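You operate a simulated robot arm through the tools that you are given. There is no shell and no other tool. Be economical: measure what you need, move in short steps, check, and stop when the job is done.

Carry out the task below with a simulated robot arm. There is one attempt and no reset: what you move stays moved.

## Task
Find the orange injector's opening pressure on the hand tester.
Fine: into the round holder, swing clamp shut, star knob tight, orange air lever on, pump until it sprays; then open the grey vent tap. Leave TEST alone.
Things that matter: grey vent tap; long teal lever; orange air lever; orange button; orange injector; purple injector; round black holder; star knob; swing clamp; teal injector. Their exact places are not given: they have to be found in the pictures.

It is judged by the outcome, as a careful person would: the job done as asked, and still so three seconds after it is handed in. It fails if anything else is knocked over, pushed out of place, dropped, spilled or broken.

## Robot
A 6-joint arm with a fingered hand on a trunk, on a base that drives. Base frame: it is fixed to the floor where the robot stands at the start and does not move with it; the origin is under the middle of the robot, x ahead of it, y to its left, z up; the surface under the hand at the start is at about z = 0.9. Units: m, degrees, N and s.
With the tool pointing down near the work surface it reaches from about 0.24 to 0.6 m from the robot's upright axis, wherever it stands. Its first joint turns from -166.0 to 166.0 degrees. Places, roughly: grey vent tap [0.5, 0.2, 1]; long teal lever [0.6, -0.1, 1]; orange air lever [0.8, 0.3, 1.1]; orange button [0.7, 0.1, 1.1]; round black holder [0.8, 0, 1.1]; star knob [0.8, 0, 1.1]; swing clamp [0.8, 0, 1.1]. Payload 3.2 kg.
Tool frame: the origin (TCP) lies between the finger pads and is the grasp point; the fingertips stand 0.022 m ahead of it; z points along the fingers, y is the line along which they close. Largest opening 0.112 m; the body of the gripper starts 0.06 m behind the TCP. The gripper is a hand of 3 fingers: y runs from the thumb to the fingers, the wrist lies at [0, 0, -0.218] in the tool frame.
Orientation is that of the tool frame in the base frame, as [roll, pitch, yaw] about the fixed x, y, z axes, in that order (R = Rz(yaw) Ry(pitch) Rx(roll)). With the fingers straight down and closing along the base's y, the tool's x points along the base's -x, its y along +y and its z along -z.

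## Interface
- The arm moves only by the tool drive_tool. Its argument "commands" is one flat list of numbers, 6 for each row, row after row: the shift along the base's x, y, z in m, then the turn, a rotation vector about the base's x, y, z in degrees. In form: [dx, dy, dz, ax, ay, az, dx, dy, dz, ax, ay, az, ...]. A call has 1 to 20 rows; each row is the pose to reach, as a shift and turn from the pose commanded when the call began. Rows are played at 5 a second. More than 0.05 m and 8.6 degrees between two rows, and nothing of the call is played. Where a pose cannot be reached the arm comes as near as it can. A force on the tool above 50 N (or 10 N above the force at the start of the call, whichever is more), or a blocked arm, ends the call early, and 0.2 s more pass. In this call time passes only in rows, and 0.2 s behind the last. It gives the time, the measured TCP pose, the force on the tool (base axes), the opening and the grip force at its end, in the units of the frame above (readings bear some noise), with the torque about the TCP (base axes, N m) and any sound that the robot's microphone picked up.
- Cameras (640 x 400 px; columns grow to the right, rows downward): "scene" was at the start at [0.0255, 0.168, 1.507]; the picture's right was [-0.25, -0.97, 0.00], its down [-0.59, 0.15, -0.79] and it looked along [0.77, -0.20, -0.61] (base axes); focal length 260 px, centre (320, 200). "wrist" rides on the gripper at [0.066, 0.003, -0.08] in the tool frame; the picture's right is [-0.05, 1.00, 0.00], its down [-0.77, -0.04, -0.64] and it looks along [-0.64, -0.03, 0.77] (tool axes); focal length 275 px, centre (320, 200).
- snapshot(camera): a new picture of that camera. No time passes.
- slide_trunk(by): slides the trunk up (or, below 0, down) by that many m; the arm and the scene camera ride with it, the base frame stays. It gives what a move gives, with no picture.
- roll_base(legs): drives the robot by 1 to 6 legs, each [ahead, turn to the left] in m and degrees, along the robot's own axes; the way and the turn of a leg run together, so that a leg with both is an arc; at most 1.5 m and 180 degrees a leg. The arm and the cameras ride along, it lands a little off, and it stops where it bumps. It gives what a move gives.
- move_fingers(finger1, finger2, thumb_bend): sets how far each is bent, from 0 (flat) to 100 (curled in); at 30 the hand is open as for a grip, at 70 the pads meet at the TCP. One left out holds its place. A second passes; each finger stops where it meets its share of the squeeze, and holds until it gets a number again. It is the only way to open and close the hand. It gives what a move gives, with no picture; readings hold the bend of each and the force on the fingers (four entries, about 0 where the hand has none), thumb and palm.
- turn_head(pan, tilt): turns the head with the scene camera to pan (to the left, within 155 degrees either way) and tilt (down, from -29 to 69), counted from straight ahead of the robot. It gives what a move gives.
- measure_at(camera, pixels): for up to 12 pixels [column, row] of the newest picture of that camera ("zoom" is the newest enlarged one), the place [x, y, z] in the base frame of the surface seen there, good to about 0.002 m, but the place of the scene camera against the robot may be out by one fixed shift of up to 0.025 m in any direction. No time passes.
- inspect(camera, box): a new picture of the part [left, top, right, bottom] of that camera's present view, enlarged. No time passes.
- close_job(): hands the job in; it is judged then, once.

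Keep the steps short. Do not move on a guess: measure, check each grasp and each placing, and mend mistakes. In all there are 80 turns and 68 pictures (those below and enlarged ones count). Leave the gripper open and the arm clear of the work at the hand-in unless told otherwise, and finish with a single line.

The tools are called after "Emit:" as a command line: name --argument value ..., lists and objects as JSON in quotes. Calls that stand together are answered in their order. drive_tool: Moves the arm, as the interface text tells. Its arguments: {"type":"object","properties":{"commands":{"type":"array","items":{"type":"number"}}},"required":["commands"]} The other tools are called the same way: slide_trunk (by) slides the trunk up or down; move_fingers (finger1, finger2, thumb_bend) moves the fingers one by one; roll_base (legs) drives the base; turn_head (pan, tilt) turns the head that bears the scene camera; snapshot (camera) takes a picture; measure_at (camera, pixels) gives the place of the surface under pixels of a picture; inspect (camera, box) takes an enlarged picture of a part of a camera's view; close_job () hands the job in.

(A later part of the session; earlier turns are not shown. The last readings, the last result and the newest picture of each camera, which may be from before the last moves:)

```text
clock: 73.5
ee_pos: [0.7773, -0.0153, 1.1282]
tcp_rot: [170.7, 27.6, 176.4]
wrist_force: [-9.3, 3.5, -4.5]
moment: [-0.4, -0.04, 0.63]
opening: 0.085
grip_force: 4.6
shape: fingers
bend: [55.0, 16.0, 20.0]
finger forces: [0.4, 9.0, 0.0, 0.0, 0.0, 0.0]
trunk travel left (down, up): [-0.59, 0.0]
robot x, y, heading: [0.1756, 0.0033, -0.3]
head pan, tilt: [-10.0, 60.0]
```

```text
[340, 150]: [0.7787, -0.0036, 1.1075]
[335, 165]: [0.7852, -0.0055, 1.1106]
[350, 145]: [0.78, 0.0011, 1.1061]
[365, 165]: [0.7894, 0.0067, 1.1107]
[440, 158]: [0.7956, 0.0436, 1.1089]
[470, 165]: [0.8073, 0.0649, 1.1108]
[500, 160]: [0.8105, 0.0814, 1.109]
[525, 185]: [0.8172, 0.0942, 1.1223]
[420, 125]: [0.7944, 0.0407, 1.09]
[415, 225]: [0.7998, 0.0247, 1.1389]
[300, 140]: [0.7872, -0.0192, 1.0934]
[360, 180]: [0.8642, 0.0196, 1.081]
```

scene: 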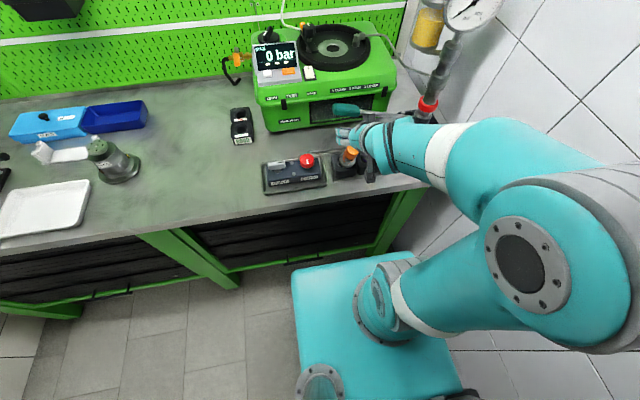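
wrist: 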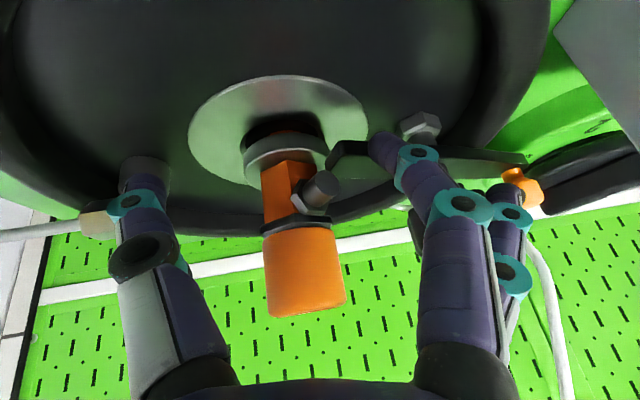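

The bar is at about 70° and needs about 20° more. I'll back off and lift, close the hand, and push the toe from the robot side towards +x.

Emit:
drive_tool --commands '[-0.008, 0.004, 0.005, 0, 0, 0, -0.015, 0.008, 0.035, 0, 0, 0, -0.03, 0.015, 0.06, 0, 0, 0, -0.038, 0.024, 0.06, 0, 0, 0]'

Emit:
move_fingers --finger1 70 --finger2 70 --thumb_bend 70

Emit:
drive_tool --commands '[0, 0, -0.03, 0, 0, 0, 0, 0, -0.055, 0, 0, 0, 0, 0, -0.072, 0, 0, 0]'

Emit:
drive_tool --commands '[0.008, 0, 0, 0, 0, 0, 0.013, 0, 0, 0, 0, 0, 0.018, 0, 0, 0, 0, 0, 0.022, 0, 0, 0, 0, 0]'

Emit:
snapshot --camera "wrist"

```text
clock: 74.5
ee_pos: [0.7413, 0.0067, 1.1868]
tcp_rot: [170.7, 27.7, 176.3]
wrist_force: [-0.3, -0.1, 0.2]
moment: [-0.02, -0.02, 0.0]
opening: 0.0843
grip_force: 0.1
shape: fingers
bend: [56.0, 20.0, 20.0]
finger forces: [0.0, 0.1, 0.0, 0.0, 0.0, 0.1]
trunk travel left (down, up): [-0.59, 0.0]
robot x, y, heading: [0.1766, 0.0027, -0.7]
head pan, tilt: [-10.0, 60.0]
```

```text
clock: 75.5
ee_pos: [0.7411, 0.0049, 1.1867]
tcp_rot: [170.6, 27.7, 176.3]
wrist_force: [-0.6, -0.7, 0.1]
moment: [-0.02, -0.01, 0.0]
opening: 0.0026
grip_force: 0.0
shape: fingers
bend: [70.0, 70.0, 70.0]
finger forces: [0.0, 0.0, 0.1, 0.0, 0.0, 0.1]
trunk travel left (down, up): [-0.59, 0.0]
robot x, y, heading: [0.1765, 0.0043, -0.4]
head pan, tilt: [-10.0, 60.0]
```

```text
clock: 76.3
ee_pos: [0.7418, 0.007, 1.1134]
tcp_rot: [170.7, 27.5, 176.3]
wrist_force: [-0.2, -0.8, 0.6]
moment: [-0.01, 0.0, 0.0]
opening: 0.0027
grip_force: 0.0
shape: fingers
bend: [70.0, 70.0, 70.0]
finger forces: [0.0, 0.0, 0.1, 0.0, 0.0, 0.1]
trunk travel left (down, up): [-0.59, 0.0]
robot x, y, heading: [0.1798, -0.0006, -0.5]
head pan, tilt: [-10.0, 60.0]
```

```text
clock: 77.3
ee_pos: [0.7636, 0.0066, 1.1147]
tcp_rot: [170.7, 27.6, 176.4]
wrist_force: [-1.1, 0.1, 0.3]
moment: [0.01, 0.0, -0.03]
opening: 0.0029
grip_force: 0.8
shape: fingers
bend: [70.0, 70.0, 70.0]
finger forces: [0.0, 0.6, 0.0, 0.0, 0.0, 0.0]
trunk travel left (down, up): [-0.59, 0.0]
robot x, y, heading: [0.1744, -0.0007, -0.6]
head pan, tilt: [-10.0, 60.0]
```

```text
9 pictures are left
```

wrist: 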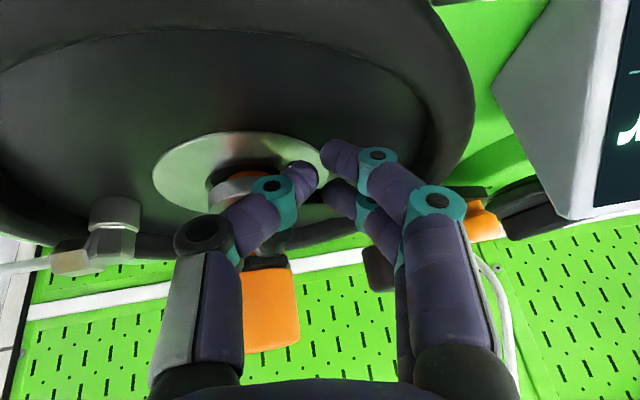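

The push goes smoothly with light contact (0.6 N on finger 2). I'll keep pushing in small steps until it stops.

Emit:
drive_tool --commands '[0.004, 0, 0, 0, 0, 0, 0.008, 0, 0, 0, 0, 0, 0.012, 0, 0, 0, 0, 0]'

```text
clock: 78.1
ee_pos: [0.7749, 0.0071, 1.1165]
tcp_rot: [170.6, 27.6, 176.4]
wrist_force: [-2.5, 0.2, 0.0]
moment: [0.0, 0.03, 0.01]
opening: 0.0026
grip_force: 1.6
shape: fingers
bend: [70.0, 70.0, 70.0]
finger forces: [0.0, 2.1, 0.0, 0.1, 0.6, 0.0]
trunk travel left (down, up): [-0.59, 0.0]
robot x, y, heading: [0.1774, 0.0004, -0.7]
head pan, tilt: [-10.0, 60.0]
```

Only 2.5 N, so the bar is still turning easily. I'll lift off and check its angle.

Emit:
drive_tool --commands '[-0.012, 0, 0.01, 0, 0, 0, -0.025, 0, 0.04, 0, 0, 0, -0.03, 0, 0.075, 0, 0, 0]'

Emit:
snapshot --camera "wrist"

```text
clock: 78.9
ee_pos: [0.7443, 0.0045, 1.1923]
tcp_rot: [170.6, 27.5, 176.2]
wrist_force: [0.2, -0.9, -0.1]
moment: [-0.02, 0.05, 0.03]
opening: 0.0026
grip_force: 0.1
shape: fingers
bend: [70.0, 70.0, 70.0]
finger forces: [0.1, 0.1, 0.1, 0.0, 0.0, 0.1]
trunk travel left (down, up): [-0.59, 0.0]
robot x, y, heading: [0.1778, -0.0033, -0.5]
head pan, tilt: [-10.0, 60.0]
```

```text
8 pictures are left
```

wrist: 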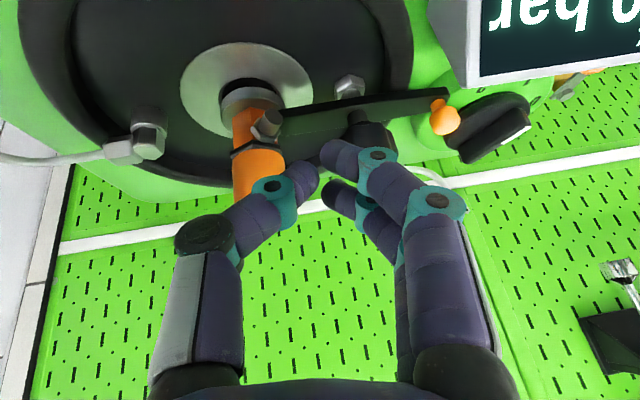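

Emit:
measure_at --camera "wrist" --pixels '[[285, 120], [290, 132], [330, 112], [345, 105], [400, 102], [440, 92], [444, 118], [330, 128], [365, 125], [270, 125], [350, 85], [385, 140]]'

```text
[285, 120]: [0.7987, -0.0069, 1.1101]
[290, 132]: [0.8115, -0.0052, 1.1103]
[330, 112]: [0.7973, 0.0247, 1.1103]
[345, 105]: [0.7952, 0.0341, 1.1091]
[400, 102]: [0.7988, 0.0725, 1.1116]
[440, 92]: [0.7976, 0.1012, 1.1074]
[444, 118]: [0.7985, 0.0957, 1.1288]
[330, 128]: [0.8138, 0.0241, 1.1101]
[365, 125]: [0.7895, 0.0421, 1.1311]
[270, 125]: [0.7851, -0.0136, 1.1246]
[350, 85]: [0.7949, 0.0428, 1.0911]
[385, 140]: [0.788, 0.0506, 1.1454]
```

The bar now lies along y with its toe at the flange (0.805, -0.006). I felt no end stop, so I'll push a little further to find it.

Emit:
drive_tool --commands '[0.005, 0, -0.035, 0, 0, 0, 0.018, 0, -0.065, 0, 0, 0, 0.03, 0.001, -0.075, 0, 0, 0, 0.033, 0.001, -0.075, 0, 0, 0, 0.036, 0.001, -0.075, 0, 0, 0, 0.039, 0.001, -0.075, 0, 0, 0]'

```text
clock: 80.3
ee_pos: [0.7781, 0.009, 1.1171]
tcp_rot: [170.5, 27.5, 176.3]
wrist_force: [-39.6, 0.1, -10.2]
moment: [0.03, 0.52, 0.18]
opening: 0.0024
grip_force: 20.1
shape: fingers
bend: [70.0, 72.0, 70.0]
finger forces: [0.0, 38.9, 0.1, 0.0, 1.4, 0.0]
trunk travel left (down, up): [-0.59, 0.0]
robot x, y, heading: [0.1758, 0.0029, -0.4]
head pan, tilt: [-10.0, 60.0]
```

That is the end stop (40 N at x 0.778), so the swing clamp is shut. Next is the star knob at (0.803, 0.042). I'll lift off, level the hand's lean, open to 48, and tilt to 40° for the reach.

Emit:
drive_tool --commands '[-0.012, 0, 0.01, 0, 0, 0, -0.025, 0, 0.045, 0, 0, 0, -0.03, 0, 0.085, -4, 0, 0, -0.03, 0.01, 0.1, -8, 0, 0]'

Emit:
move_fingers --finger1 47 --finger2 47 --thumb_bend 47

Emit:
drive_tool --commands '[0, 0.01, 0, 0, -6, 0, 0.02, 0.02, 0, 0, -12, 0, 0.04, 0.024, 0, 0, -12, 0]'

Emit:
drive_tool --commands '[0.002, 0, 0, 0, 0, 8, 0.004, 0, 0, 0, 0, 16, 0.006, 0, 0, 0, 0, 24, 0.01, 0, 0, 0, 0, 30]'

```text
clock: 81.3
ee_pos: [0.7558, 0.0183, 1.2173]
tcp_rot: [179.6, 27.9, -179.5]
wrist_force: [0.1, -0.7, 0.5]
moment: [-0.01, -0.01, -0.03]
opening: 0.0026
grip_force: 0.0
shape: fingers
bend: [70.0, 70.0, 70.0]
finger forces: [0.0, 0.1, 0.0, 0.0, 0.0, 0.0]
trunk travel left (down, up): [-0.59, 0.0]
robot x, y, heading: [0.1769, 0.0003, -0.7]
head pan, tilt: [-10.0, 60.0]
```

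```text
clock: 82.3
ee_pos: [0.7555, 0.0171, 1.2154]
tcp_rot: [179.7, 27.8, -179.5]
wrist_force: [0.3, -0.7, -0.5]
moment: [-0.01, -0.03, 0.01]
opening: 0.063
grip_force: 0.0
shape: fingers
bend: [47.0, 47.0, 47.0]
finger forces: [0.0, 0.1, 0.0, 0.0, 0.0, 0.1]
trunk travel left (down, up): [-0.59, 0.0]
robot x, y, heading: [0.1781, 0.0036, -0.8]
head pan, tilt: [-10.0, 60.0]
```

```text
clock: 83.1
ee_pos: [0.7964, 0.0417, 1.2157]
tcp_rot: [179.8, 39.8, -179.4]
wrist_force: [0.8, -0.6, 0.9]
moment: [-0.01, 0.0, 0.0]
opening: 0.0631
grip_force: 0.0
shape: fingers
bend: [47.0, 47.0, 47.0]
finger forces: [0.1, 0.0, 0.1, 0.0, 0.1, 0.0]
trunk travel left (down, up): [-0.59, 0.0]
robot x, y, heading: [0.1731, -0.0018, -0.8]
head pan, tilt: [-10.0, 60.0]
```

```text
clock: 84.1
ee_pos: [0.8037, 0.0422, 1.2167]
tcp_rot: [179.8, 39.9, -149.3]
wrist_force: [-0.1, 0.3, -0.3]
moment: [0.02, 0.0, 0.01]
opening: 0.0633
grip_force: 0.1
shape: fingers
bend: [47.0, 47.0, 47.0]
finger forces: [0.0, 0.0, 0.0, 0.1, 0.0, 0.0]
trunk travel left (down, up): [-0.59, 0.0]
robot x, y, heading: [0.1783, -0.0003, -0.5]
head pan, tilt: [-10.0, 60.0]
```

Now I'll go down over the knob to z 1.148, with the force guard on, and look.

Emit:
drive_tool --commands '[-0.002, -0.001, -0.025, 0, 0, 0, -0.002, -0.001, -0.045, 0, 0, 0, -0.002, -0.001, -0.058, 0, 0, 0, -0.002, -0.001, -0.068, 0, 0, 0]'

Emit:
snapshot --camera "wrist"

```text
clock: 85.1
ee_pos: [0.8016, 0.0399, 1.1481]
tcp_rot: [179.8, 40.0, -149.4]
wrist_force: [0.5, 0.8, 0.4]
moment: [-0.06, 0.02, 0.01]
opening: 0.0632
grip_force: 0.4
shape: fingers
bend: [47.0, 47.0, 47.0]
finger forces: [0.0, 0.0, 0.0, 0.0, 0.4, 0.0]
trunk travel left (down, up): [-0.59, 0.0]
robot x, y, heading: [0.178, 0.0009, -0.1]
head pan, tilt: [-10.0, 60.0]
```

```text
7 pictures are left
```

wrist: 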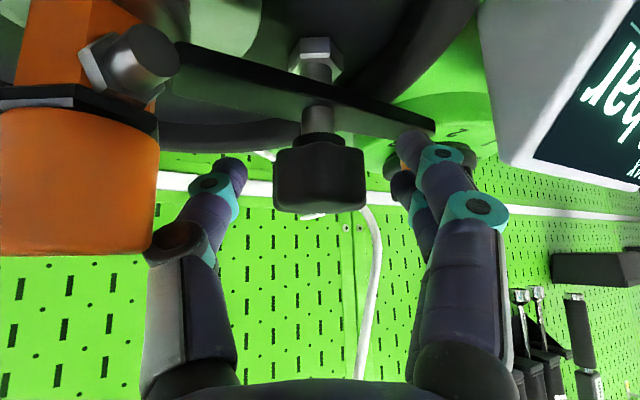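

The knob is centred between the fingers at (320,175). I'll close on it.

Emit:
move_fingers --finger1 60 --finger2 60 --thumb_bend 60

Emit:
move_fingers --finger1 74 --finger2 74 --thumb_bend 74

```text
clock: 86.1
ee_pos: [0.7997, 0.0405, 1.1473]
tcp_rot: [179.8, 39.9, -149.4]
wrist_force: [0.6, 0.1, -0.2]
moment: [0.01, 0.01, -0.02]
opening: 0.0332
grip_force: 1.4
shape: fingers
bend: [57.0, 60.0, 59.0]
finger forces: [1.6, 0.0, 0.1, 0.0, 1.4, 0.0]
trunk travel left (down, up): [-0.59, 0.0]
robot x, y, heading: [0.1769, 0.0019, -0.5]
head pan, tilt: [-10.0, 60.0]
```

```text
clock: 87.1
ee_pos: [0.8035, 0.0423, 1.1464]
tcp_rot: [179.8, 39.8, -149.3]
wrist_force: [3.4, 4.7, -3.2]
moment: [0.0, -0.01, 0.05]
opening: 0.0298
grip_force: 15.3
shape: fingers
bend: [62.0, 68.0, 64.0]
finger forces: [10.1, 7.7, 0.0, 0.0, 13.9, 0.1]
trunk travel left (down, up): [-0.59, 0.0]
robot x, y, heading: [0.1763, 0.0016, -0.4]
head pan, tilt: [-10.0, 60.0]
```

The knob is gripped by all three fingers (10, 8 and 14 N). I'll turn it clockwise (as seen from above) by 60°.

Emit:
drive_tool --commands '[0, 0, 0, 0, 0, -8, 0, 0, 0, 0, 0, -16, 0, 0, 0, 0, 0, -24, 0, 0, 0, 0, 0, -32, 0, 0, 0, 0, 0, -40, 0, 0, 0, 0, 0, -48, 0, 0, 0, 0, 0, -56, 0, 0, 0, 0, 0, -62, 0, 0, 0, 0, 0, -68]'

```text
clock: 89.1
ee_pos: [0.8037, 0.0406, 1.1477]
tcp_rot: [179.9, 39.9, 142.5]
wrist_force: [5.7, 3.9, -6.3]
moment: [0.12, -0.03, 0.04]
opening: 0.0281
grip_force: 13.5
shape: fingers
bend: [62.0, 69.0, 66.0]
finger forces: [10.0, 6.6, 0.0, 0.0, 10.3, 0.0]
trunk travel left (down, up): [-0.59, 0.0]
robot x, y, heading: [0.1783, 0.0043, -0.6]
head pan, tilt: [-10.0, 60.0]
```

It turned 68° freely (0.04 N m). I'll open, lift 0.03, swing back, lower, regrip and turn again until the torque rises.

Emit:
move_fingers --finger1 47 --finger2 47 --thumb_bend 47

Emit:
drive_tool --commands '[0, 0, 0.03, 0, 0, 0, 0, 0, 0.04, 0, 0, 8, 0, 0, 0.04, 0, 0, 16, 0, 0, 0.04, 0, 0, 24, 0, 0, 0.04, 0, 0, 32, 0, 0, 0.04, 0, 0, 40, 0, 0, 0.04, 0, 0, 48, 0, 0, 0.04, 0, 0, 56, 0, 0, 0.04, 0, 0, 64, 0, 0, 0.02, 0, 0, 64, 0, 0, 0, 0, 0, 64]'

Emit:
move_fingers --finger1 74 --finger2 74 --thumb_bend 74

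Emit:
drive_tool --commands '[0, 0, 0, 0, 0, -8, 0, 0, 0, 0, 0, -16, 0, 0, 0, 0, 0, -24, 0, 0, 0, 0, 0, -32, 0, 0, 0, 0, 0, -40, 0, 0, 0, 0, 0, -48, 0, 0, 0, 0, 0, -56, 0, 0, 0, 0, 0, -62]'

Emit:
snapshot --camera "wrist"

```text
clock: 90.1
ee_pos: [0.803, 0.0402, 1.1471]
tcp_rot: [179.8, 39.9, 142.6]
wrist_force: [-0.7, 0.5, 0.6]
moment: [-0.05, 0.0, 0.02]
opening: 0.0629
grip_force: 0.1
shape: fingers
bend: [47.0, 47.0, 47.0]
finger forces: [0.1, 0.1, 0.1, 0.1, 0.0, 0.0]
trunk travel left (down, up): [-0.59, 0.0]
robot x, y, heading: [0.1742, -0.0005, -0.6]
head pan, tilt: [-10.0, 60.0]
```

```text
clock: 92.5
ee_pos: [0.8016, 0.0413, 1.1487]
tcp_rot: [179.8, 40.0, -153.4]
wrist_force: [0.6, -0.2, 0.5]
moment: [-0.02, -0.04, -0.02]
opening: 0.0631
grip_force: 0.1
shape: fingers
bend: [47.0, 47.0, 47.0]
finger forces: [0.0, 0.1, 0.1, 0.1, 0.2, 0.0]
trunk travel left (down, up): [-0.59, 0.0]
robot x, y, heading: [0.1788, 0.0027, -0.4]
head pan, tilt: [-10.0, 60.0]
```

```text
clock: 93.5
ee_pos: [0.8039, 0.0434, 1.1467]
tcp_rot: [179.7, 39.7, -153.4]
wrist_force: [3.3, 4.3, -4.1]
moment: [0.02, 0.06, 0.02]
opening: 0.0285
grip_force: 15.5
shape: fingers
bend: [64.0, 68.0, 65.0]
finger forces: [10.0, 7.1, 0.1, 0.0, 14.4, 0.0]
trunk travel left (down, up): [-0.59, 0.0]
robot x, y, heading: [0.1775, 0.0011, -0.5]
head pan, tilt: [-10.0, 60.0]
```

```text
clock: 95.3
ee_pos: [0.8051, 0.0402, 1.1474]
tcp_rot: [179.9, 39.9, 144.4]
wrist_force: [13.3, 1.9, -2.8]
moment: [0.15, -0.16, 0.23]
opening: 0.0269
grip_force: 14.7
shape: fingers
bend: [65.0, 70.0, 66.0]
finger forces: [10.1, 6.2, 0.0, 0.0, 13.4, 0.1]
trunk travel left (down, up): [-0.59, 0.0]
robot x, y, heading: [0.1786, 0.0006, -0.3]
head pan, tilt: [-10.0, 60.0]
```

```text
6 pictures are left
```

wrist: 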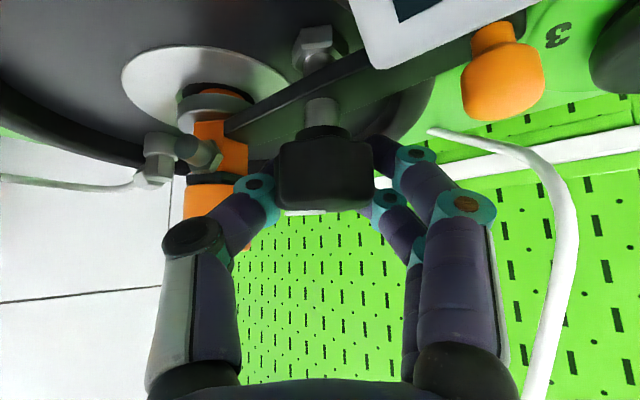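

The torque about z rose to 0.23 N m at the end of this turn and the clamp bar is still over the flange. One more stroke will confirm that it is tight.

Emit:
move_fingers --finger1 47 --finger2 47 --thumb_bend 47

Emit:
drive_tool --commands '[0, 0, 0.03, 0, 0, 0, 0, 0, 0.04, 0, 0, 8, 0, 0, 0.04, 0, 0, 16, 0, 0, 0.04, 0, 0, 24, 0, 0, 0.04, 0, 0, 32, 0, 0, 0.04, 0, 0, 40, 0, 0, 0.04, 0, 0, 48, 0, 0, 0.04, 0, 0, 56, -0.002, 0, 0.04, 0, 0, 62, -0.002, 0, 0.02, 0, 0, 62, -0.002, 0, 0, 0, 0, 62]'

Emit:
move_fingers --finger1 80 --finger2 80 --thumb_bend 80

Emit:
drive_tool --commands '[0, 0, 0, 0, 0, -8, 0, 0, 0, 0, 0, -16, 0, 0, 0, 0, 0, -24]'

Emit:
drive_tool --commands '[0, 0, 0, 0, 0, -8, 0, 0, 0, 0, 0, -16, 0, 0, 0, 0, 0, -24, 0, 0, 0, 0, 0, -32, 0, 0, 0, 0, 0, -38]'

```text
clock: 96.3
ee_pos: [0.8017, 0.0408, 1.1476]
tcp_rot: [179.8, 39.9, 144.6]
wrist_force: [0.0, 0.2, 0.5]
moment: [0.03, -0.04, 0.0]
opening: 0.0631
grip_force: 0.1
shape: fingers
bend: [47.0, 47.0, 47.0]
finger forces: [0.0, 0.1, 0.1, 0.0, 0.1, 0.0]
trunk travel left (down, up): [-0.59, 0.0]
robot x, y, heading: [0.1751, 0.0044, -0.3]
head pan, tilt: [-10.0, 60.0]
```

```text
clock: 98.7
ee_pos: [0.8, 0.0404, 1.1481]
tcp_rot: [179.9, 39.9, -153.3]
wrist_force: [0.5, 2.8, 1.5]
moment: [-0.21, -0.02, 0.0]
opening: 0.0625
grip_force: 1.6
shape: fingers
bend: [47.0, 47.0, 47.0]
finger forces: [0.0, 0.1, 0.1, 0.1, 3.0, 0.0]
trunk travel left (down, up): [-0.59, 0.0]
robot x, y, heading: [0.1807, -0.0006, -0.5]
head pan, tilt: [-10.0, 60.0]
```

```text
clock: 99.7
ee_pos: [0.8009, 0.0412, 1.1466]
tcp_rot: [179.8, 39.8, -153.4]
wrist_force: [4.9, 1.7, -5.4]
moment: [0.01, 0.03, 0.03]
opening: 0.029
grip_force: 20.5
shape: fingers
bend: [61.0, 66.0, 65.0]
finger forces: [11.4, 9.9, 0.0, 0.0, 21.2, 0.0]
trunk travel left (down, up): [-0.59, 0.0]
robot x, y, heading: [0.1806, -0.0001, -0.6]
head pan, tilt: [-10.0, 60.0]
```

```text
clock: 100.5
ee_pos: [0.8061, 0.0424, 1.1469]
tcp_rot: [-180.0, 39.9, -177.1]
wrist_force: [24.7, 8.5, -0.1]
moment: [0.13, -0.23, 0.49]
opening: 0.0272
grip_force: 22.8
shape: fingers
bend: [62.0, 70.0, 65.0]
finger forces: [12.3, 8.7, 0.0, 0.0, 24.7, 0.1]
trunk travel left (down, up): [-0.59, 0.0]
robot x, y, heading: [0.1757, 0.003, -0.4]
head pan, tilt: [-10.0, 60.0]
```

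```text
clock: 101.7
ee_pos: [0.8069, 0.0384, 1.1453]
tcp_rot: [179.8, 39.9, 144.7]
wrist_force: [31.0, -13.2, -0.1]
moment: [-0.07, -0.38, 0.28]
opening: 0.0233
grip_force: 22.7
shape: fingers
bend: [62.0, 71.0, 66.0]
finger forces: [11.6, 9.2, 0.0, 0.0, 25.3, 0.0]
trunk travel left (down, up): [-0.59, 0.0]
robot x, y, heading: [0.1781, -0.0005, -0.8]
head pan, tilt: [-10.0, 60.0]
```

The torque peaked at 0.49 N m and then the fingers began to slip, so the star knob is tight. I'll let go, rise, square the hand up, and move left for a look at the orange air lever.

Emit:
move_fingers --finger1 46 --finger2 46 --thumb_bend 46

Emit:
drive_tool --commands '[-0.002, 0.002, 0.035, 0, 0, 0, -0.004, 0.003, 0.07, 0, 0, 0, -0.03, 0.02, 0.08, 0, 0, 8, -0.06, 0.05, 0.08, 0, 0, 16, -0.08, 0.09, 0.08, 0, 0, 24, -0.1, 0.13, 0.08, 0, 0, 32, -0.11, 0.17, 0.07, 0, 0, 38, -0.11, 0.2, 0.05, 0, 0, 46, -0.11, 0.215, 0.04, 0, 0, 50]'

Emit:
snapshot --camera "wrist"

```text
clock: 102.7
ee_pos: [0.8002, 0.0414, 1.149]
tcp_rot: [179.8, 39.9, 144.5]
wrist_force: [-0.4, -0.4, 0.0]
moment: [0.01, -0.02, 0.01]
opening: 0.0659
grip_force: 0.1
shape: fingers
bend: [46.0, 46.0, 46.0]
finger forces: [0.1, 0.0, 0.0, 0.1, 0.1, 0.1]
trunk travel left (down, up): [-0.59, 0.0]
robot x, y, heading: [0.1767, 0.0017, -0.8]
head pan, tilt: [-10.0, 60.0]
```

```text
clock: 104.7
ee_pos: [0.6922, 0.2568, 1.1867]
tcp_rot: [179.8, 39.9, -165.3]
wrist_force: [-0.2, -0.2, 0.2]
moment: [-0.02, -0.02, -0.02]
opening: 0.0657
grip_force: 0.1
shape: fingers
bend: [46.0, 46.0, 46.0]
finger forces: [0.1, 0.0, 0.0, 0.0, 0.1, 0.0]
trunk travel left (down, up): [-0.59, 0.0]
robot x, y, heading: [0.1769, 0.0019, -0.3]
head pan, tilt: [-10.0, 60.0]
```

```text
5 pictures are left
```

wrist: 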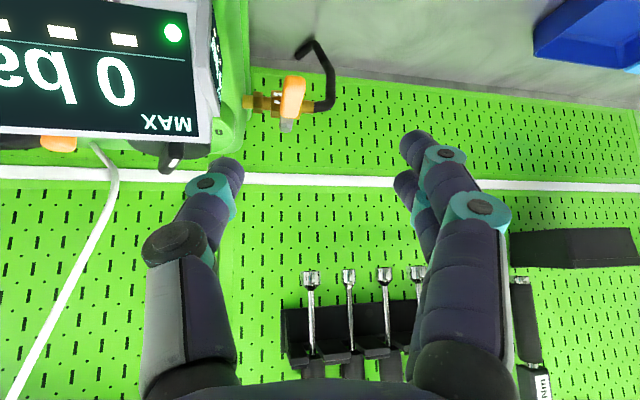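

A green light has come on in the display, so the clamp and knob are recognised. The air valve is at (285,100); I'll measure its lever.

Emit:
measure_at --camera "wrist" --pixels '[[294, 80], [293, 90], [291, 105], [289, 114], [286, 125], [277, 95], [277, 103], [255, 102], [315, 108], [325, 85], [300, 90], [288, 95]]'

Emit:
inspect --camera "wrist" --box '[235, 30, 345, 140]'

```text
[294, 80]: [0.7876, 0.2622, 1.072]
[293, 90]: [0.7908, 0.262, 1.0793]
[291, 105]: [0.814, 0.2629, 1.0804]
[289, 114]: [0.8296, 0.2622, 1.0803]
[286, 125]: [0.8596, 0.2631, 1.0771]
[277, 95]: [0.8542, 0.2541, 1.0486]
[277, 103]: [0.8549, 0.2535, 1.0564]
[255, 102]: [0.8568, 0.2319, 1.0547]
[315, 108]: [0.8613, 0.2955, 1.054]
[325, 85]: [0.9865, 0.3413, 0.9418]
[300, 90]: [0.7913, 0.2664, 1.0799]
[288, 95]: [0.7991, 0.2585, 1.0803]
```

```text
3.64 times, centred on (290, 85) of wrist
```

zoom: 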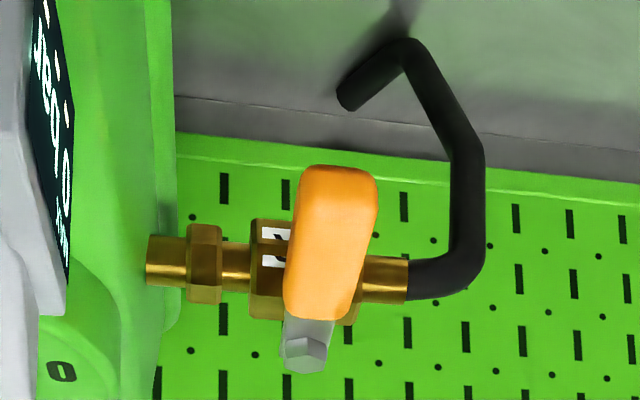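

The air lever points at the robot (off, across the pipe). Its pivot is at (0.860, 0.263) and the handle end at x 0.787, z 1.08; it has to swing to +y to lie along the pipe. From here that end is out of reach, so I'll drive the base about 0.18 to the left with the arm held high.

Emit:
roll_base --legs '[[-0.33, 0], [0, 40], [0.28, 0], [0, -40], [0.1, 0]]'

```text
clock: 107.7
ee_pos: [0.3311, 0.3312, 1.188]
tcp_rot: [179.8, 40.0, -157.3]
wrist_force: [-0.8, -0.4, 0.1]
moment: [0.0, 0.04, -0.02]
opening: 0.0664
grip_force: 0.0
shape: fingers
bend: [46.0, 46.0, 46.0]
finger forces: [0.0, 0.0, 0.0, 0.1, 0.1, 0.1]
trunk travel left (down, up): [-0.59, 0.0]
robot x, y, heading: [-0.143, 0.0057, 5.7]
head pan, tilt: [-10.0, 60.0]
stopped in leg 2: the robot was blocked; the commanded pose is now the measured one
```

The turn was blocked by something behind the robot at only 5.7°. I'll go ahead 0.1 first, where there is room, and shift left in a smaller way.

Emit:
roll_base --legs '[[0.1, 0], [0, 30], [0.15, 0], [0, -35.7], [0.095, 0]]'

```text
clock: 113.7
ee_pos: [0.6841, 0.3747, 1.1875]
tcp_rot: [179.8, 39.9, -163.3]
wrist_force: [0.6, 0.0, -0.8]
moment: [0.02, 0.03, -0.01]
opening: 0.0665
grip_force: 0.0
shape: fingers
bend: [46.0, 46.0, 46.0]
finger forces: [0.0, 0.1, 0.0, 0.0, 0.1, 0.0]
trunk travel left (down, up): [-0.59, 0.0]
robot x, y, heading: [0.1764, 0.0991, -0.6]
head pan, tilt: [-10.0, 60.0]
```

The base is now at (0.176, 0.099). Plan: fingers spread out of the way, and the thumb alone drops into the gap between the tester and the handle, then pushes the handle to +y.

Emit:
move_fingers --finger1 15 --finger2 15 --thumb_bend 50

Emit:
drive_tool --commands '[0.02, -0.03, 0, 0, 0, -8, 0.04, -0.06, 0, 0, 0, -16, 0.07, -0.09, -0.01, 0, 0, -16.5, 0.1, -0.104, -0.02, 0, 0, -16.5, 0.112, -0.104, -0.03, 0, 0, -16.5]'

Emit:
snapshot --camera "wrist"

```text
clock: 114.7
ee_pos: [0.6817, 0.3744, 1.1877]
tcp_rot: [179.8, 39.9, -163.2]
wrist_force: [0.7, -0.2, -0.2]
moment: [-0.02, -0.02, -0.02]
opening: 0.097
grip_force: 0.0
shape: fingers
bend: [15.0, 15.0, 50.0]
finger forces: [0.0, 0.0, 0.1, 0.1, 0.1, 0.1]
trunk travel left (down, up): [-0.59, 0.0]
robot x, y, heading: [0.1767, 0.099, -0.6]
head pan, tilt: [-10.0, 60.0]
```

```text
clock: 115.9
ee_pos: [0.7939, 0.2694, 1.1574]
tcp_rot: [179.8, 39.9, -179.9]
wrist_force: [0.0, -0.3, 0.5]
moment: [0.0, -0.01, -0.03]
opening: 0.0968
grip_force: 0.0
shape: fingers
bend: [15.0, 15.0, 50.0]
finger forces: [0.0, 0.1, 0.1, 0.0, 0.0, 0.0]
trunk travel left (down, up): [-0.59, 0.0]
robot x, y, heading: [0.1818, 0.0994, -0.4]
head pan, tilt: [-10.0, 60.0]
```

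```text
3 pictures are left
```

wrist: 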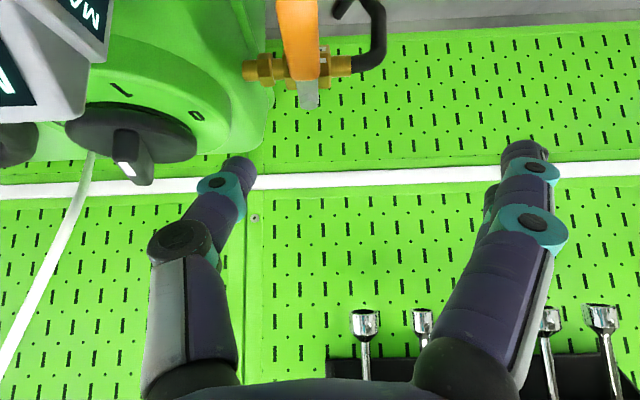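

Only 3 pictures remain. I'll measure the lever and the tester side in this one to check for drift after the drive.

Emit:
measure_at --camera "wrist" --pixels '[[298, 10], [300, 40], [304, 70], [308, 98], [285, 40], [315, 40], [262, 72], [340, 66], [240, 100], [240, 163], [195, 115], [245, 60]]'

```text
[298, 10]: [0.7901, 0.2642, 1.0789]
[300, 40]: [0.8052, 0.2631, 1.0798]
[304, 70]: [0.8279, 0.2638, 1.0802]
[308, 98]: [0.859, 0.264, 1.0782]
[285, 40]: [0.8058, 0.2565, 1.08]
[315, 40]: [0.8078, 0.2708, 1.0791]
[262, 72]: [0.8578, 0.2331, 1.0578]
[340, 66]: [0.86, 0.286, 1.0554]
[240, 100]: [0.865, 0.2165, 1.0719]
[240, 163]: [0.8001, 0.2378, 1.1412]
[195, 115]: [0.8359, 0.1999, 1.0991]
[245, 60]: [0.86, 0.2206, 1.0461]
```

No drift: handle edge at y 0.2565, tester side at 0.217, thumb at y 0.238, x 0.80. For more reach I'll raise the hand 0.1 while lowering the trunk 0.1, tilt to 52°, and go down into the gap.

Emit:
drive_tool --commands '[0, 0, 0.04, 0, 0, 0, 0, 0, 0.08, 0, 0, 0, 0, 0, 0.1, 0, 0, 0]'

Emit:
slide_trunk --by -0.1

Emit:
drive_tool --commands '[0, 0, 0, 0, -6, 0, 0, 0, 0, 0, -12, 0, 0, 0, -0.03, 0, -12, 0, 0, 0, -0.055, 0, -12, 0, 0, 0, -0.074, 0, -12, 0]'

Emit:
drive_tool --commands '[0.001, 0.012, 0, 0, 0, 0, 0.002, 0.022, 0, 0, 0, 0, 0.004, 0.032, 0, 0, 0, 0, 0.007, 0.042, 0, 0, 0, 0, 0.011, 0.051, 0, 0, 0, 0, 0.017, 0.0625, 0, 0, 0, 0, 0.023, 0.068, 0, 0, 0, 0, 0.029, 0.072, 0, 0, 0, 0, 0.036, 0.076, 0, 0, 0, 0, 0.042, 0.079, 0, 0, 0, 0]'

```text
clock: 116.7
ee_pos: [0.7933, 0.2704, 1.2577]
tcp_rot: [179.9, 39.9, -179.7]
wrist_force: [0.3, 0.7, 0.1]
moment: [-0.01, 0.02, -0.04]
opening: 0.097
grip_force: 0.1
shape: fingers
bend: [15.0, 15.0, 50.0]
finger forces: [0.0, 0.0, 0.0, 0.1, 0.0, 0.0]
trunk travel left (down, up): [-0.59, 0.0]
robot x, y, heading: [0.1778, 0.1009, -0.3]
head pan, tilt: [-10.0, 60.0]
```

```text
clock: 118.0
ee_pos: [0.7949, 0.2698, 1.158]
tcp_rot: [179.8, 39.9, -179.9]
wrist_force: [-0.8, 1.5, 0.0]
moment: [0.02, 0.04, 0.01]
opening: 0.0974
grip_force: 0.0
shape: fingers
bend: [15.0, 15.0, 50.0]
finger forces: [0.0, 0.1, 0.0, 0.0, 0.0, 0.1]
trunk travel left (down, up): [-0.49, 0.1]
robot x, y, heading: [0.1752, 0.0972, -0.3]
head pan, tilt: [-10.0, 60.0]
```

```text
clock: 119.2
ee_pos: [0.7935, 0.2714, 1.0827]
tcp_rot: [179.7, 51.9, -179.7]
wrist_force: [-0.7, 0.3, 0.9]
moment: [0.0, 0.01, -0.01]
opening: 0.0969
grip_force: 0.1
shape: fingers
bend: [15.0, 15.0, 50.0]
finger forces: [0.0, 0.0, 0.0, 0.0, 0.0, 0.0]
trunk travel left (down, up): [-0.49, 0.1]
robot x, y, heading: [0.1751, 0.1015, -0.3]
head pan, tilt: [-10.0, 60.0]
```

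```text
clock: 121.5
ee_pos: [0.8321, 0.3518, 1.084]
tcp_rot: [179.7, 51.8, -179.9]
wrist_force: [-20.9, -0.2, -5.1]
moment: [0.25, 0.41, -0.94]
opening: 0.1003
grip_force: 10.2
shape: fingers
bend: [15.0, 15.0, 50.0]
finger forces: [0.0, 0.1, 0.1, 0.0, 21.2, 0.0]
trunk travel left (down, up): [-0.49, 0.1]
robot x, y, heading: [0.181, 0.0999, -0.3]
head pan, tilt: [-10.0, 60.0]
```

The thumb met the lever's end stop (21 N) with the handle near 85–90°, so the air is on. I'll back out, rise, straighten the hand and move over the teal pump lever's grip.

Emit:
drive_tool --commands '[-0.03, -0.004, 0.005, 0, 0, 0, -0.06, -0.005, 0.03, 0, 0, 0, -0.09, -0.005, 0.065, 0, 0, 0, -0.12, -0.005, 0.1, 0, 0, 0, -0.155, -0.005, 0.115, 0, 8, 0, -0.19, -0.01, 0.115, 0, 16, 0, -0.22, -0.03, 0.115, 0, 24, 0, -0.24, -0.06, 0.115, 0, 32, 0, -0.25, -0.1, 0.115, 0, 40, 0, -0.255, -0.14, 0.115, 0, 46, 0, -0.255, -0.18, 0.115, 0, 52, 0, -0.255, -0.22, 0.115, 0, 52, 0, -0.255, -0.26, 0.115, 0, 52, 0, -0.255, -0.3, 0.115, 0, 52, 0, -0.255, -0.34, 0.115, 0, 52, 0]'

Emit:
move_fingers --finger1 70 --finger2 70 --thumb_bend 70

Emit:
snapshot --camera "wrist"

```text
clock: 124.7
ee_pos: [0.5808, 0.0068, 1.1957]
tcp_rot: [179.6, -0.1, -179.8]
wrist_force: [0.0, 0.4, -0.2]
moment: [0.0, 0.0, 0.02]
opening: 0.0972
grip_force: 0.1
shape: fingers
bend: [15.0, 15.0, 50.0]
finger forces: [0.0, 0.0, 0.0, 0.1, 0.1, 0.1]
trunk travel left (down, up): [-0.49, 0.1]
robot x, y, heading: [0.1776, 0.0974, -0.4]
head pan, tilt: [-10.0, 60.0]
```

```text
clock: 125.7
ee_pos: [0.5802, 0.008, 1.1967]
tcp_rot: [179.6, -0.1, -179.7]
wrist_force: [-0.1, 0.4, 0.0]
moment: [-0.01, 0.0, -0.02]
opening: 0.0029
grip_force: 0.0
shape: fingers
bend: [70.0, 70.0, 70.0]
finger forces: [0.0, 0.0, 0.0, 0.0, 0.1, 0.0]
trunk travel left (down, up): [-0.49, 0.1]
robot x, y, heading: [0.1772, 0.0997, -0.6]
head pan, tilt: [-10.0, 60.0]
```

```text
2 pictures are left
```

wrist: 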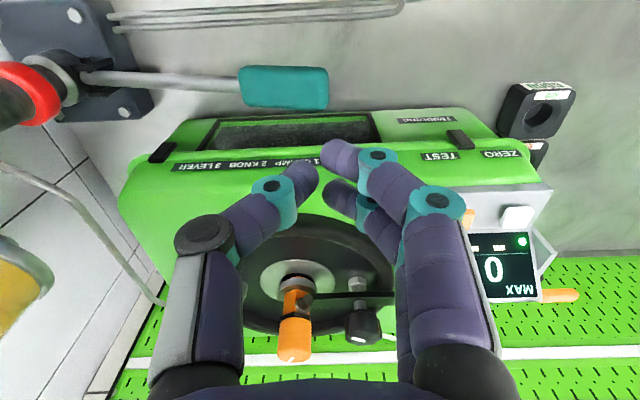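

In this picture the clamp is shut, the air lever lies along its pipe (560,295), and the pump grip is at (285,87). I'll measure the lever along its length.

Emit:
measure_at --camera "wrist" --pixels '[[248, 85], [285, 85], [318, 88], [285, 70], [285, 102], [200, 82], [130, 80], [90, 75], [300, 87], [470, 130], [60, 70], [120, 110]]'

```text
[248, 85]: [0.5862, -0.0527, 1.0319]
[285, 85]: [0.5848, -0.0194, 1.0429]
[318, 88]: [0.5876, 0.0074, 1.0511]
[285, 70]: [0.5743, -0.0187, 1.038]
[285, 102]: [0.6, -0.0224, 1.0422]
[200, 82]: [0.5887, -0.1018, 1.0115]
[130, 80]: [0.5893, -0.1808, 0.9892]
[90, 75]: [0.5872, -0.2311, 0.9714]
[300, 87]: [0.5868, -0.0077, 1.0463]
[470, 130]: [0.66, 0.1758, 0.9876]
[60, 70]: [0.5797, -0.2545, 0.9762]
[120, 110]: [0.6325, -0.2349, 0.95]
```

The lever slopes up to (0.587, 0.01, 1.05) from its pivot near y -0.25. I'll press the grip down at y -0.008 with the closed hand, one slow stroke, and read force and sound.

Emit:
drive_tool --commands '[0.006, -0.015, -0.04, 0, 0, 0, 0.006, -0.015, -0.08, 0, 0, 0, 0.006, -0.015, -0.115, 0, 0, 0, 0.006, -0.015, -0.13, 0, 0, 0, 0.006, -0.015, -0.145, 0, 0, 0, 0.006, -0.014, -0.16, 0, 0, 0, 0.006, -0.014, -0.175, 0, 0, 0, 0.006, -0.014, -0.19, 0, 0, 0, 0.006, -0.014, -0.205, 0, 0, 0, 0.006, -0.014, -0.22, 0, 0, 0]'

```text
clock: 127.8
ee_pos: [0.5886, -0.0045, 0.9979]
tcp_rot: [-180.0, 1.3, -179.9]
wrist_force: [-10.8, 2.2, 33.7]
moment: [0.07, 0.34, 0.0]
opening: 0.0011
grip_force: 17.8
shape: fingers
bend: [72.0, 71.0, 71.0]
finger forces: [10.4, 9.5, 0.0, 0.0, 14.5, 0.0]
trunk travel left (down, up): [-0.49, 0.1]
robot x, y, heading: [0.1756, 0.0985, -0.2]
head pan, tilt: [-10.0, 60.0]
stopped in row 10: the force on the tool passed its limit at 67 N (the readings are from after the stop); the commanded pose is now the measured one
```

The lever went down to its bottom (TCP z 0.998, 67 N peak). Now I'll do two full strokes per call, stopping just short of the bottom, and listen.

Emit:
drive_tool --commands '[0, 0, 0.03, 0, 0, 0, 0, 0, 0.06, 0, 0, 0, 0, 0, 0.085, 0, 0, 0, 0, 0, 0.085, 0, 0, 0, 0, 0, 0.06, 0, 0, 0, 0, 0, 0.045, 0, 0, 0, 0, 0, 0.03, 0, 0, 0, 0, 0, 0.015, 0, 0, 0, 0, 0, 0.004, 0, 0, 0]'

Emit:
drive_tool --commands '[0, 0, 0.03, 0, 0, 0, 0, 0, 0.06, 0, 0, 0, 0, 0, 0.083, 0, 0, 0, 0, 0, 0.083, 0, 0, 0, 0, 0, 0.06, 0, 0, 0, 0, 0, 0.045, 0, 0, 0, 0, 0, 0.03, 0, 0, 0, 0, 0, 0.015, 0, 0, 0, 0, 0, 0.0, 0, 0, 0]'

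```text
clock: 129.8
ee_pos: [0.5891, -0.0033, 0.9999]
tcp_rot: [179.9, 1.1, -179.8]
wrist_force: [0.8, 0.9, 14.9]
moment: [0.03, 0.13, -0.04]
opening: 0.0032
grip_force: 7.4
shape: fingers
bend: [71.0, 70.0, 70.0]
finger forces: [8.7, 0.4, 0.0, 0.0, 5.6, 0.0]
trunk travel left (down, up): [-0.49, 0.1]
robot x, y, heading: [0.1775, 0.1025, -0.5]
head pan, tilt: [-10.0, 60.0]
```

```text
clock: 131.8
ee_pos: [0.5901, -0.0049, 1.0009]
tcp_rot: [179.8, 1.0, -179.8]
wrist_force: [-0.2, 2.5, 7.0]
moment: [0.12, 0.07, 0.0]
opening: 0.0036
grip_force: 3.1
shape: fingers
bend: [70.0, 70.0, 70.0]
finger forces: [6.0, 0.0, 0.0, 0.1, 0.8, 0.1]
trunk travel left (down, up): [-0.49, 0.1]
robot x, y, heading: [0.1799, 0.0977, -0.0]
head pan, tilt: [-10.0, 60.0]
5 turns are left
```

Five turns are left, so each one has to count. I'll pause one stroke halfway to see whether the lever comes back up by itself, do several more strokes, then rise and look at lever and display.

Emit:
drive_tool --commands '[0, 0, 0.03, 0, 0, 0, 0, 0, 0.06, 0, 0, 0, 0, 0, 0.083, 0, 0, 0, 0, 0, 0.083, 0, 0, 0, 0, 0, 0.06, 0, 0, 0, 0, 0, 0.045, 0, 0, 0]'

Emit:
drive_tool --commands '[0, 0, -0.015, 0, 0, 0, 0, 0, -0.03, 0, 0, 0, 0, 0, -0.043, 0, 0, 0, 0, 0, -0.015, 0, 0, 0, 0, 0, 0.02, 0, 0, 0, 0, 0, 0.04, 0, 0, 0, 0, 0, 0.04, 0, 0, 0, 0, 0, 0.015, 0, 0, 0, 0, 0, 0, 0, 0, 0, 0, 0, -0.015, 0, 0, 0, 0, 0, -0.03, 0, 0, 0, 0, 0, -0.043, 0, 0, 0]'

Emit:
drive_tool --commands '[0, 0, 0.03, 0, 0, 0, 0, 0, 0.06, 0, 0, 0, 0, 0, 0.083, 0, 0, 0, 0, 0, 0.083, 0, 0, 0, 0, 0, 0.06, 0, 0, 0, 0, 0, 0.045, 0, 0, 0, 0, 0, 0.03, 0, 0, 0, 0, 0, 0.015, 0, 0, 0, 0, 0, 0.001, 0, 0, 0, 0, 0, 0.03, 0, 0, 0, 0, 0, 0.06, 0, 0, 0, 0, 0, 0.083, 0, 0, 0, 0, 0, 0.12, 0, 0, 0, 0, 0, 0.16, 0, 0, 0, 0, 0, 0.195, 0, 0, 0]'

Emit:
snapshot --camera "wrist"

Emit:
measure_at --camera "wrist" --pixels '[[285, 85], [318, 88], [248, 85], [285, 70], [285, 100], [285, 60]]'

```text
clock: 133.2
ee_pos: [0.5912, -0.0052, 1.0433]
tcp_rot: [179.8, 0.8, -179.7]
wrist_force: [0.0, 0.0, 0.6]
moment: [0.03, 0.04, -0.01]
opening: 0.0021
grip_force: 0.2
shape: fingers
bend: [70.0, 70.0, 70.0]
finger forces: [1.1, 0.1, 0.0, 0.0, 0.1, 0.0]
trunk travel left (down, up): [-0.49, 0.1]
robot x, y, heading: [0.1807, 0.098, -0.5]
head pan, tilt: [-10.0, 60.0]
```

```text
clock: 135.8
ee_pos: [0.5886, -0.0034, 0.9993]
tcp_rot: [179.9, 0.9, -179.8]
wrist_force: [0.3, 2.8, 5.1]
moment: [0.1, 0.02, -0.04]
opening: 0.0041
grip_force: 2.5
shape: fingers
bend: [70.0, 70.0, 70.0]
finger forces: [5.0, 0.0, 0.0, 0.0, 0.2, 0.1]
trunk travel left (down, up): [-0.49, 0.1]
robot x, y, heading: [0.1777, 0.1003, -0.3]
head pan, tilt: [-10.0, 60.0]
```

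```text
clock: 138.9
ee_pos: [0.5881, -0.0059, 1.1956]
tcp_rot: [-179.9, 1.0, -179.8]
wrist_force: [-0.3, -0.1, 1.0]
moment: [-0.01, -0.02, -0.04]
opening: 0.0021
grip_force: 0.1
shape: fingers
bend: [70.0, 70.0, 70.0]
finger forces: [0.0, 0.0, 0.0, 0.0, 0.0, 0.0]
trunk travel left (down, up): [-0.49, 0.1]
robot x, y, heading: [0.1747, 0.102, -0.4]
head pan, tilt: [-10.0, 60.0]
```

```text
1 pictures are left
```

wrist: 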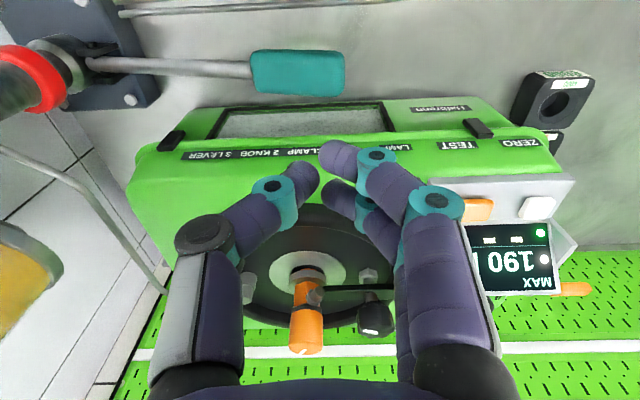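

```text
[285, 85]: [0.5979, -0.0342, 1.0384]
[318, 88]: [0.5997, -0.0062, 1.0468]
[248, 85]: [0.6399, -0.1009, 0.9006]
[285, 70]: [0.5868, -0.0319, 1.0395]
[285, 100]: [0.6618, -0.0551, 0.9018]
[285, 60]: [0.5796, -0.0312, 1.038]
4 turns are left
```

The lever springs back by itself and the display holds MAX 190 bar with a second lamp lit; the window looks misted, so it has sprayed. I'll give two more strokes to be sure and listen, then move above the grey vent tap with the hand turned to grip it along x, and take the last picture.

Emit:
drive_tool --commands '[0, 0, -0.04, 0, 0, 0, 0, 0, -0.08, 0, 0, 0, 0, 0, -0.115, 0, 0, 0, 0, 0, -0.13, 0, 0, 0, 0, 0, -0.145, 0, 0, 0, 0, 0, -0.16, 0, 0, 0, 0, 0, -0.175, 0, 0, 0, 0, 0, -0.194, 0, 0, 0]'

Emit:
drive_tool --commands '[0, 0, 0.03, 0, 0, 0, 0, 0, 0.06, 0, 0, 0, 0, 0, 0.083, 0, 0, 0, 0, 0, 0.083, 0, 0, 0, 0, 0, 0.06, 0, 0, 0, 0, 0, 0.045, 0, 0, 0, 0, 0, 0.03, 0, 0, 0, 0, 0, 0.015, 0, 0, 0, 0, 0, 0.001, 0, 0, 0, 0, 0, 0.03, 0, 0, 0, 0, 0, 0.06, 0, 0, 0, 0, 0, 0.083, 0, 0, 0, 0, 0, 0.12, 0, 0, 0, 0, 0, 0.16, 0, 0, 0, 0, 0, 0.195, 0, 0, 0]'

Emit:
drive_tool --commands '[-0.015, 0.015, 0, 0, 0, -8.2, -0.03, 0.035, 0, 0, 0, -16.4, -0.045, 0.055, 0, 0, 0, -24.6, -0.06, 0.075, -0.005, 0, 0, -32.8, -0.075, 0.095, -0.01, 0, 0, -41, -0.085, 0.115, -0.02, 0, 0, -49.2, -0.095, 0.135, -0.03, 0, 0, -57.4, -0.1, 0.155, -0.045, 0, 0, -65.6, -0.105, 0.175, -0.06, 0, 0, -73.8, -0.107, 0.19, -0.075, 0, 0, -82, -0.107, 0.196, -0.09, 0, 0, -90]'

Emit:
move_fingers --finger1 44 --finger2 44 --thumb_bend 44

Emit:
snapshot --camera "wrist"

Emit:
measure_at --camera "wrist" --pixels '[[320, 100], [320, 120], [320, 140], [320, 160], [320, 180], [320, 200], [300, 140], [340, 140], [300, 170], [340, 170], [320, 80], [320, 220]]'

```text
clock: 140.8
ee_pos: [0.5878, -0.0057, 0.9994]
tcp_rot: [179.9, 0.8, -179.8]
wrist_force: [-0.1, 1.1, 1.9]
moment: [0.07, 0.02, 0.01]
opening: 0.0033
grip_force: 1.5
shape: fingers
bend: [70.0, 70.0, 70.0]
finger forces: [2.0, 0.0, 0.0, 0.1, 0.0, 0.0]
trunk travel left (down, up): [-0.49, 0.1]
robot x, y, heading: [0.1779, 0.0999, -0.3]
head pan, tilt: [-10.0, 60.0]
```

```text
clock: 143.9
ee_pos: [0.5895, -0.0055, 1.1951]
tcp_rot: [180.0, 1.0, -179.7]
wrist_force: [-0.5, 0.1, 0.2]
moment: [-0.02, 0.02, 0.04]
opening: 0.002
grip_force: 0.1
shape: fingers
bend: [70.0, 70.0, 70.0]
finger forces: [0.1, 0.1, 0.0, 0.1, 0.0, 0.1]
trunk travel left (down, up): [-0.49, 0.1]
robot x, y, heading: [0.1735, 0.1018, -0.5]
head pan, tilt: [-10.0, 60.0]
```

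```text
clock: 146.3
ee_pos: [0.4809, 0.1911, 1.1075]
tcp_rot: [179.9, 0.9, 90.1]
wrist_force: [0.2, -0.1, 0.0]
moment: [0.01, -0.03, 0.02]
opening: 0.002
grip_force: 0.0
shape: fingers
bend: [70.0, 70.0, 70.0]
finger forces: [0.1, 0.1, 0.0, 0.0, 0.0, 0.0]
trunk travel left (down, up): [-0.49, 0.1]
robot x, y, heading: [0.1794, 0.0955, -0.5]
head pan, tilt: [-10.0, 60.0]
```

```text
clock: 147.3
ee_pos: [0.4825, 0.1904, 1.1082]
tcp_rot: [179.9, 0.8, 90.1]
wrist_force: [0.7, -0.4, -0.5]
moment: [0.01, 0.0, -0.03]
opening: 0.0721
grip_force: 0.0
shape: fingers
bend: [44.0, 44.0, 44.0]
finger forces: [0.0, 0.1, 0.1, 0.0, 0.1, 0.1]
trunk travel left (down, up): [-0.49, 0.1]
robot x, y, heading: [0.1815, 0.1004, -0.5]
head pan, tilt: [-10.0, 60.0]
```

```text
0 pictures are left
```

wrist: 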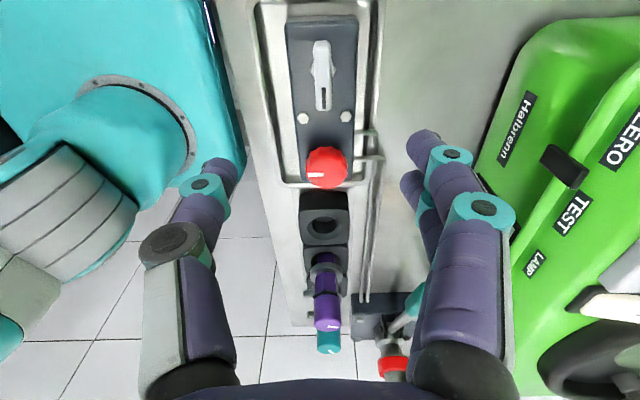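

```text
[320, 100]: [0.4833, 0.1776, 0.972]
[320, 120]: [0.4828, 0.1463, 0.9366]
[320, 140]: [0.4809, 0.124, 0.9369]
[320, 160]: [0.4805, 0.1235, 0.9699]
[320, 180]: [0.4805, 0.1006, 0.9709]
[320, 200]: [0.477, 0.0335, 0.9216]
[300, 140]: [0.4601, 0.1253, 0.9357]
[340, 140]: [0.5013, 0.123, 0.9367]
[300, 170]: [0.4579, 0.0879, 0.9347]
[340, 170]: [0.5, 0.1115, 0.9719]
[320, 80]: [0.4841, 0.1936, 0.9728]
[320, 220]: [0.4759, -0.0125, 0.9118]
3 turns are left
```

The last picture shows the grey handle lying along y from y 0.17 to 0.228, with its pivot near 0.20 and its top at z 0.972. I'll go down astride it, grip it, and turn it 24° counter-clockwise as a test, reading the torque.

Emit:
drive_tool --commands '[0.002, 0.008, -0.04, 0, 0, 0, 0.002, 0.008, -0.08, 0, 0, 0, 0.002, 0.008, -0.11, 0, 0, 0, 0.002, 0.008, -0.132, 0, 0, 0]'

Emit:
move_fingers --finger1 78 --finger2 78 --thumb_bend 78

Emit:
drive_tool --commands '[0, 0, 0, 0, 0, 8, 0, 0, 0, 0, 0, 16]'

Emit:
drive_tool --commands '[0, 0, 0, 0, 0, 8, 0, 0, 0, 0, 0, 14]'

```text
clock: 148.3
ee_pos: [0.4832, 0.2006, 0.9754]
tcp_rot: [179.9, 0.9, 90.2]
wrist_force: [-0.5, 0.0, -0.3]
moment: [0.0, 0.02, -0.01]
opening: 0.0717
grip_force: 0.0
shape: fingers
bend: [44.0, 44.0, 44.0]
finger forces: [0.1, 0.0, 0.0, 0.0, 0.0, 0.1]
trunk travel left (down, up): [-0.49, 0.1]
robot x, y, heading: [0.1761, 0.0996, -0.2]
head pan, tilt: [-10.0, 60.0]
```

```text
clock: 149.3
ee_pos: [0.484, 0.2002, 0.9768]
tcp_rot: [-180.0, 0.8, 90.1]
wrist_force: [1.7, 0.0, -14.4]
moment: [0.01, 0.05, 0.02]
opening: 0.0092
grip_force: 13.3
shape: fingers
bend: [72.0, 72.0, 69.0]
finger forces: [7.0, 7.2, 0.0, 0.0, 12.0, 0.0]
trunk travel left (down, up): [-0.49, 0.1]
robot x, y, heading: [0.1792, 0.1027, -0.2]
head pan, tilt: [-10.0, 60.0]
```

```text
clock: 149.9
ee_pos: [0.4845, 0.1997, 0.9754]
tcp_rot: [179.9, 1.0, 106.2]
wrist_force: [-4.2, 0.8, -6.9]
moment: [-0.04, 0.12, -0.03]
opening: 0.0098
grip_force: 13.5
shape: fingers
bend: [73.0, 73.0, 69.0]
finger forces: [6.1, 5.7, 0.1, 0.1, 15.0, 0.1]
trunk travel left (down, up): [-0.49, 0.1]
robot x, y, heading: [0.1784, 0.0993, -0.3]
head pan, tilt: [-10.0, 60.0]
```

```text
clock: 150.6
ee_pos: [0.4839, 0.1999, 0.9765]
tcp_rot: [179.8, 0.9, 120.4]
wrist_force: [-8.4, 2.3, -2.9]
moment: [-0.04, 0.23, -0.1]
opening: 0.0095
grip_force: 14.0
shape: fingers
bend: [73.0, 74.0, 69.0]
finger forces: [5.7, 5.1, 0.0, 0.1, 17.4, 0.1]
trunk travel left (down, up): [-0.49, 0.1]
robot x, y, heading: [0.1812, 0.0994, -0.3]
head pan, tilt: [-10.0, 60.0]
2 turns are left
```

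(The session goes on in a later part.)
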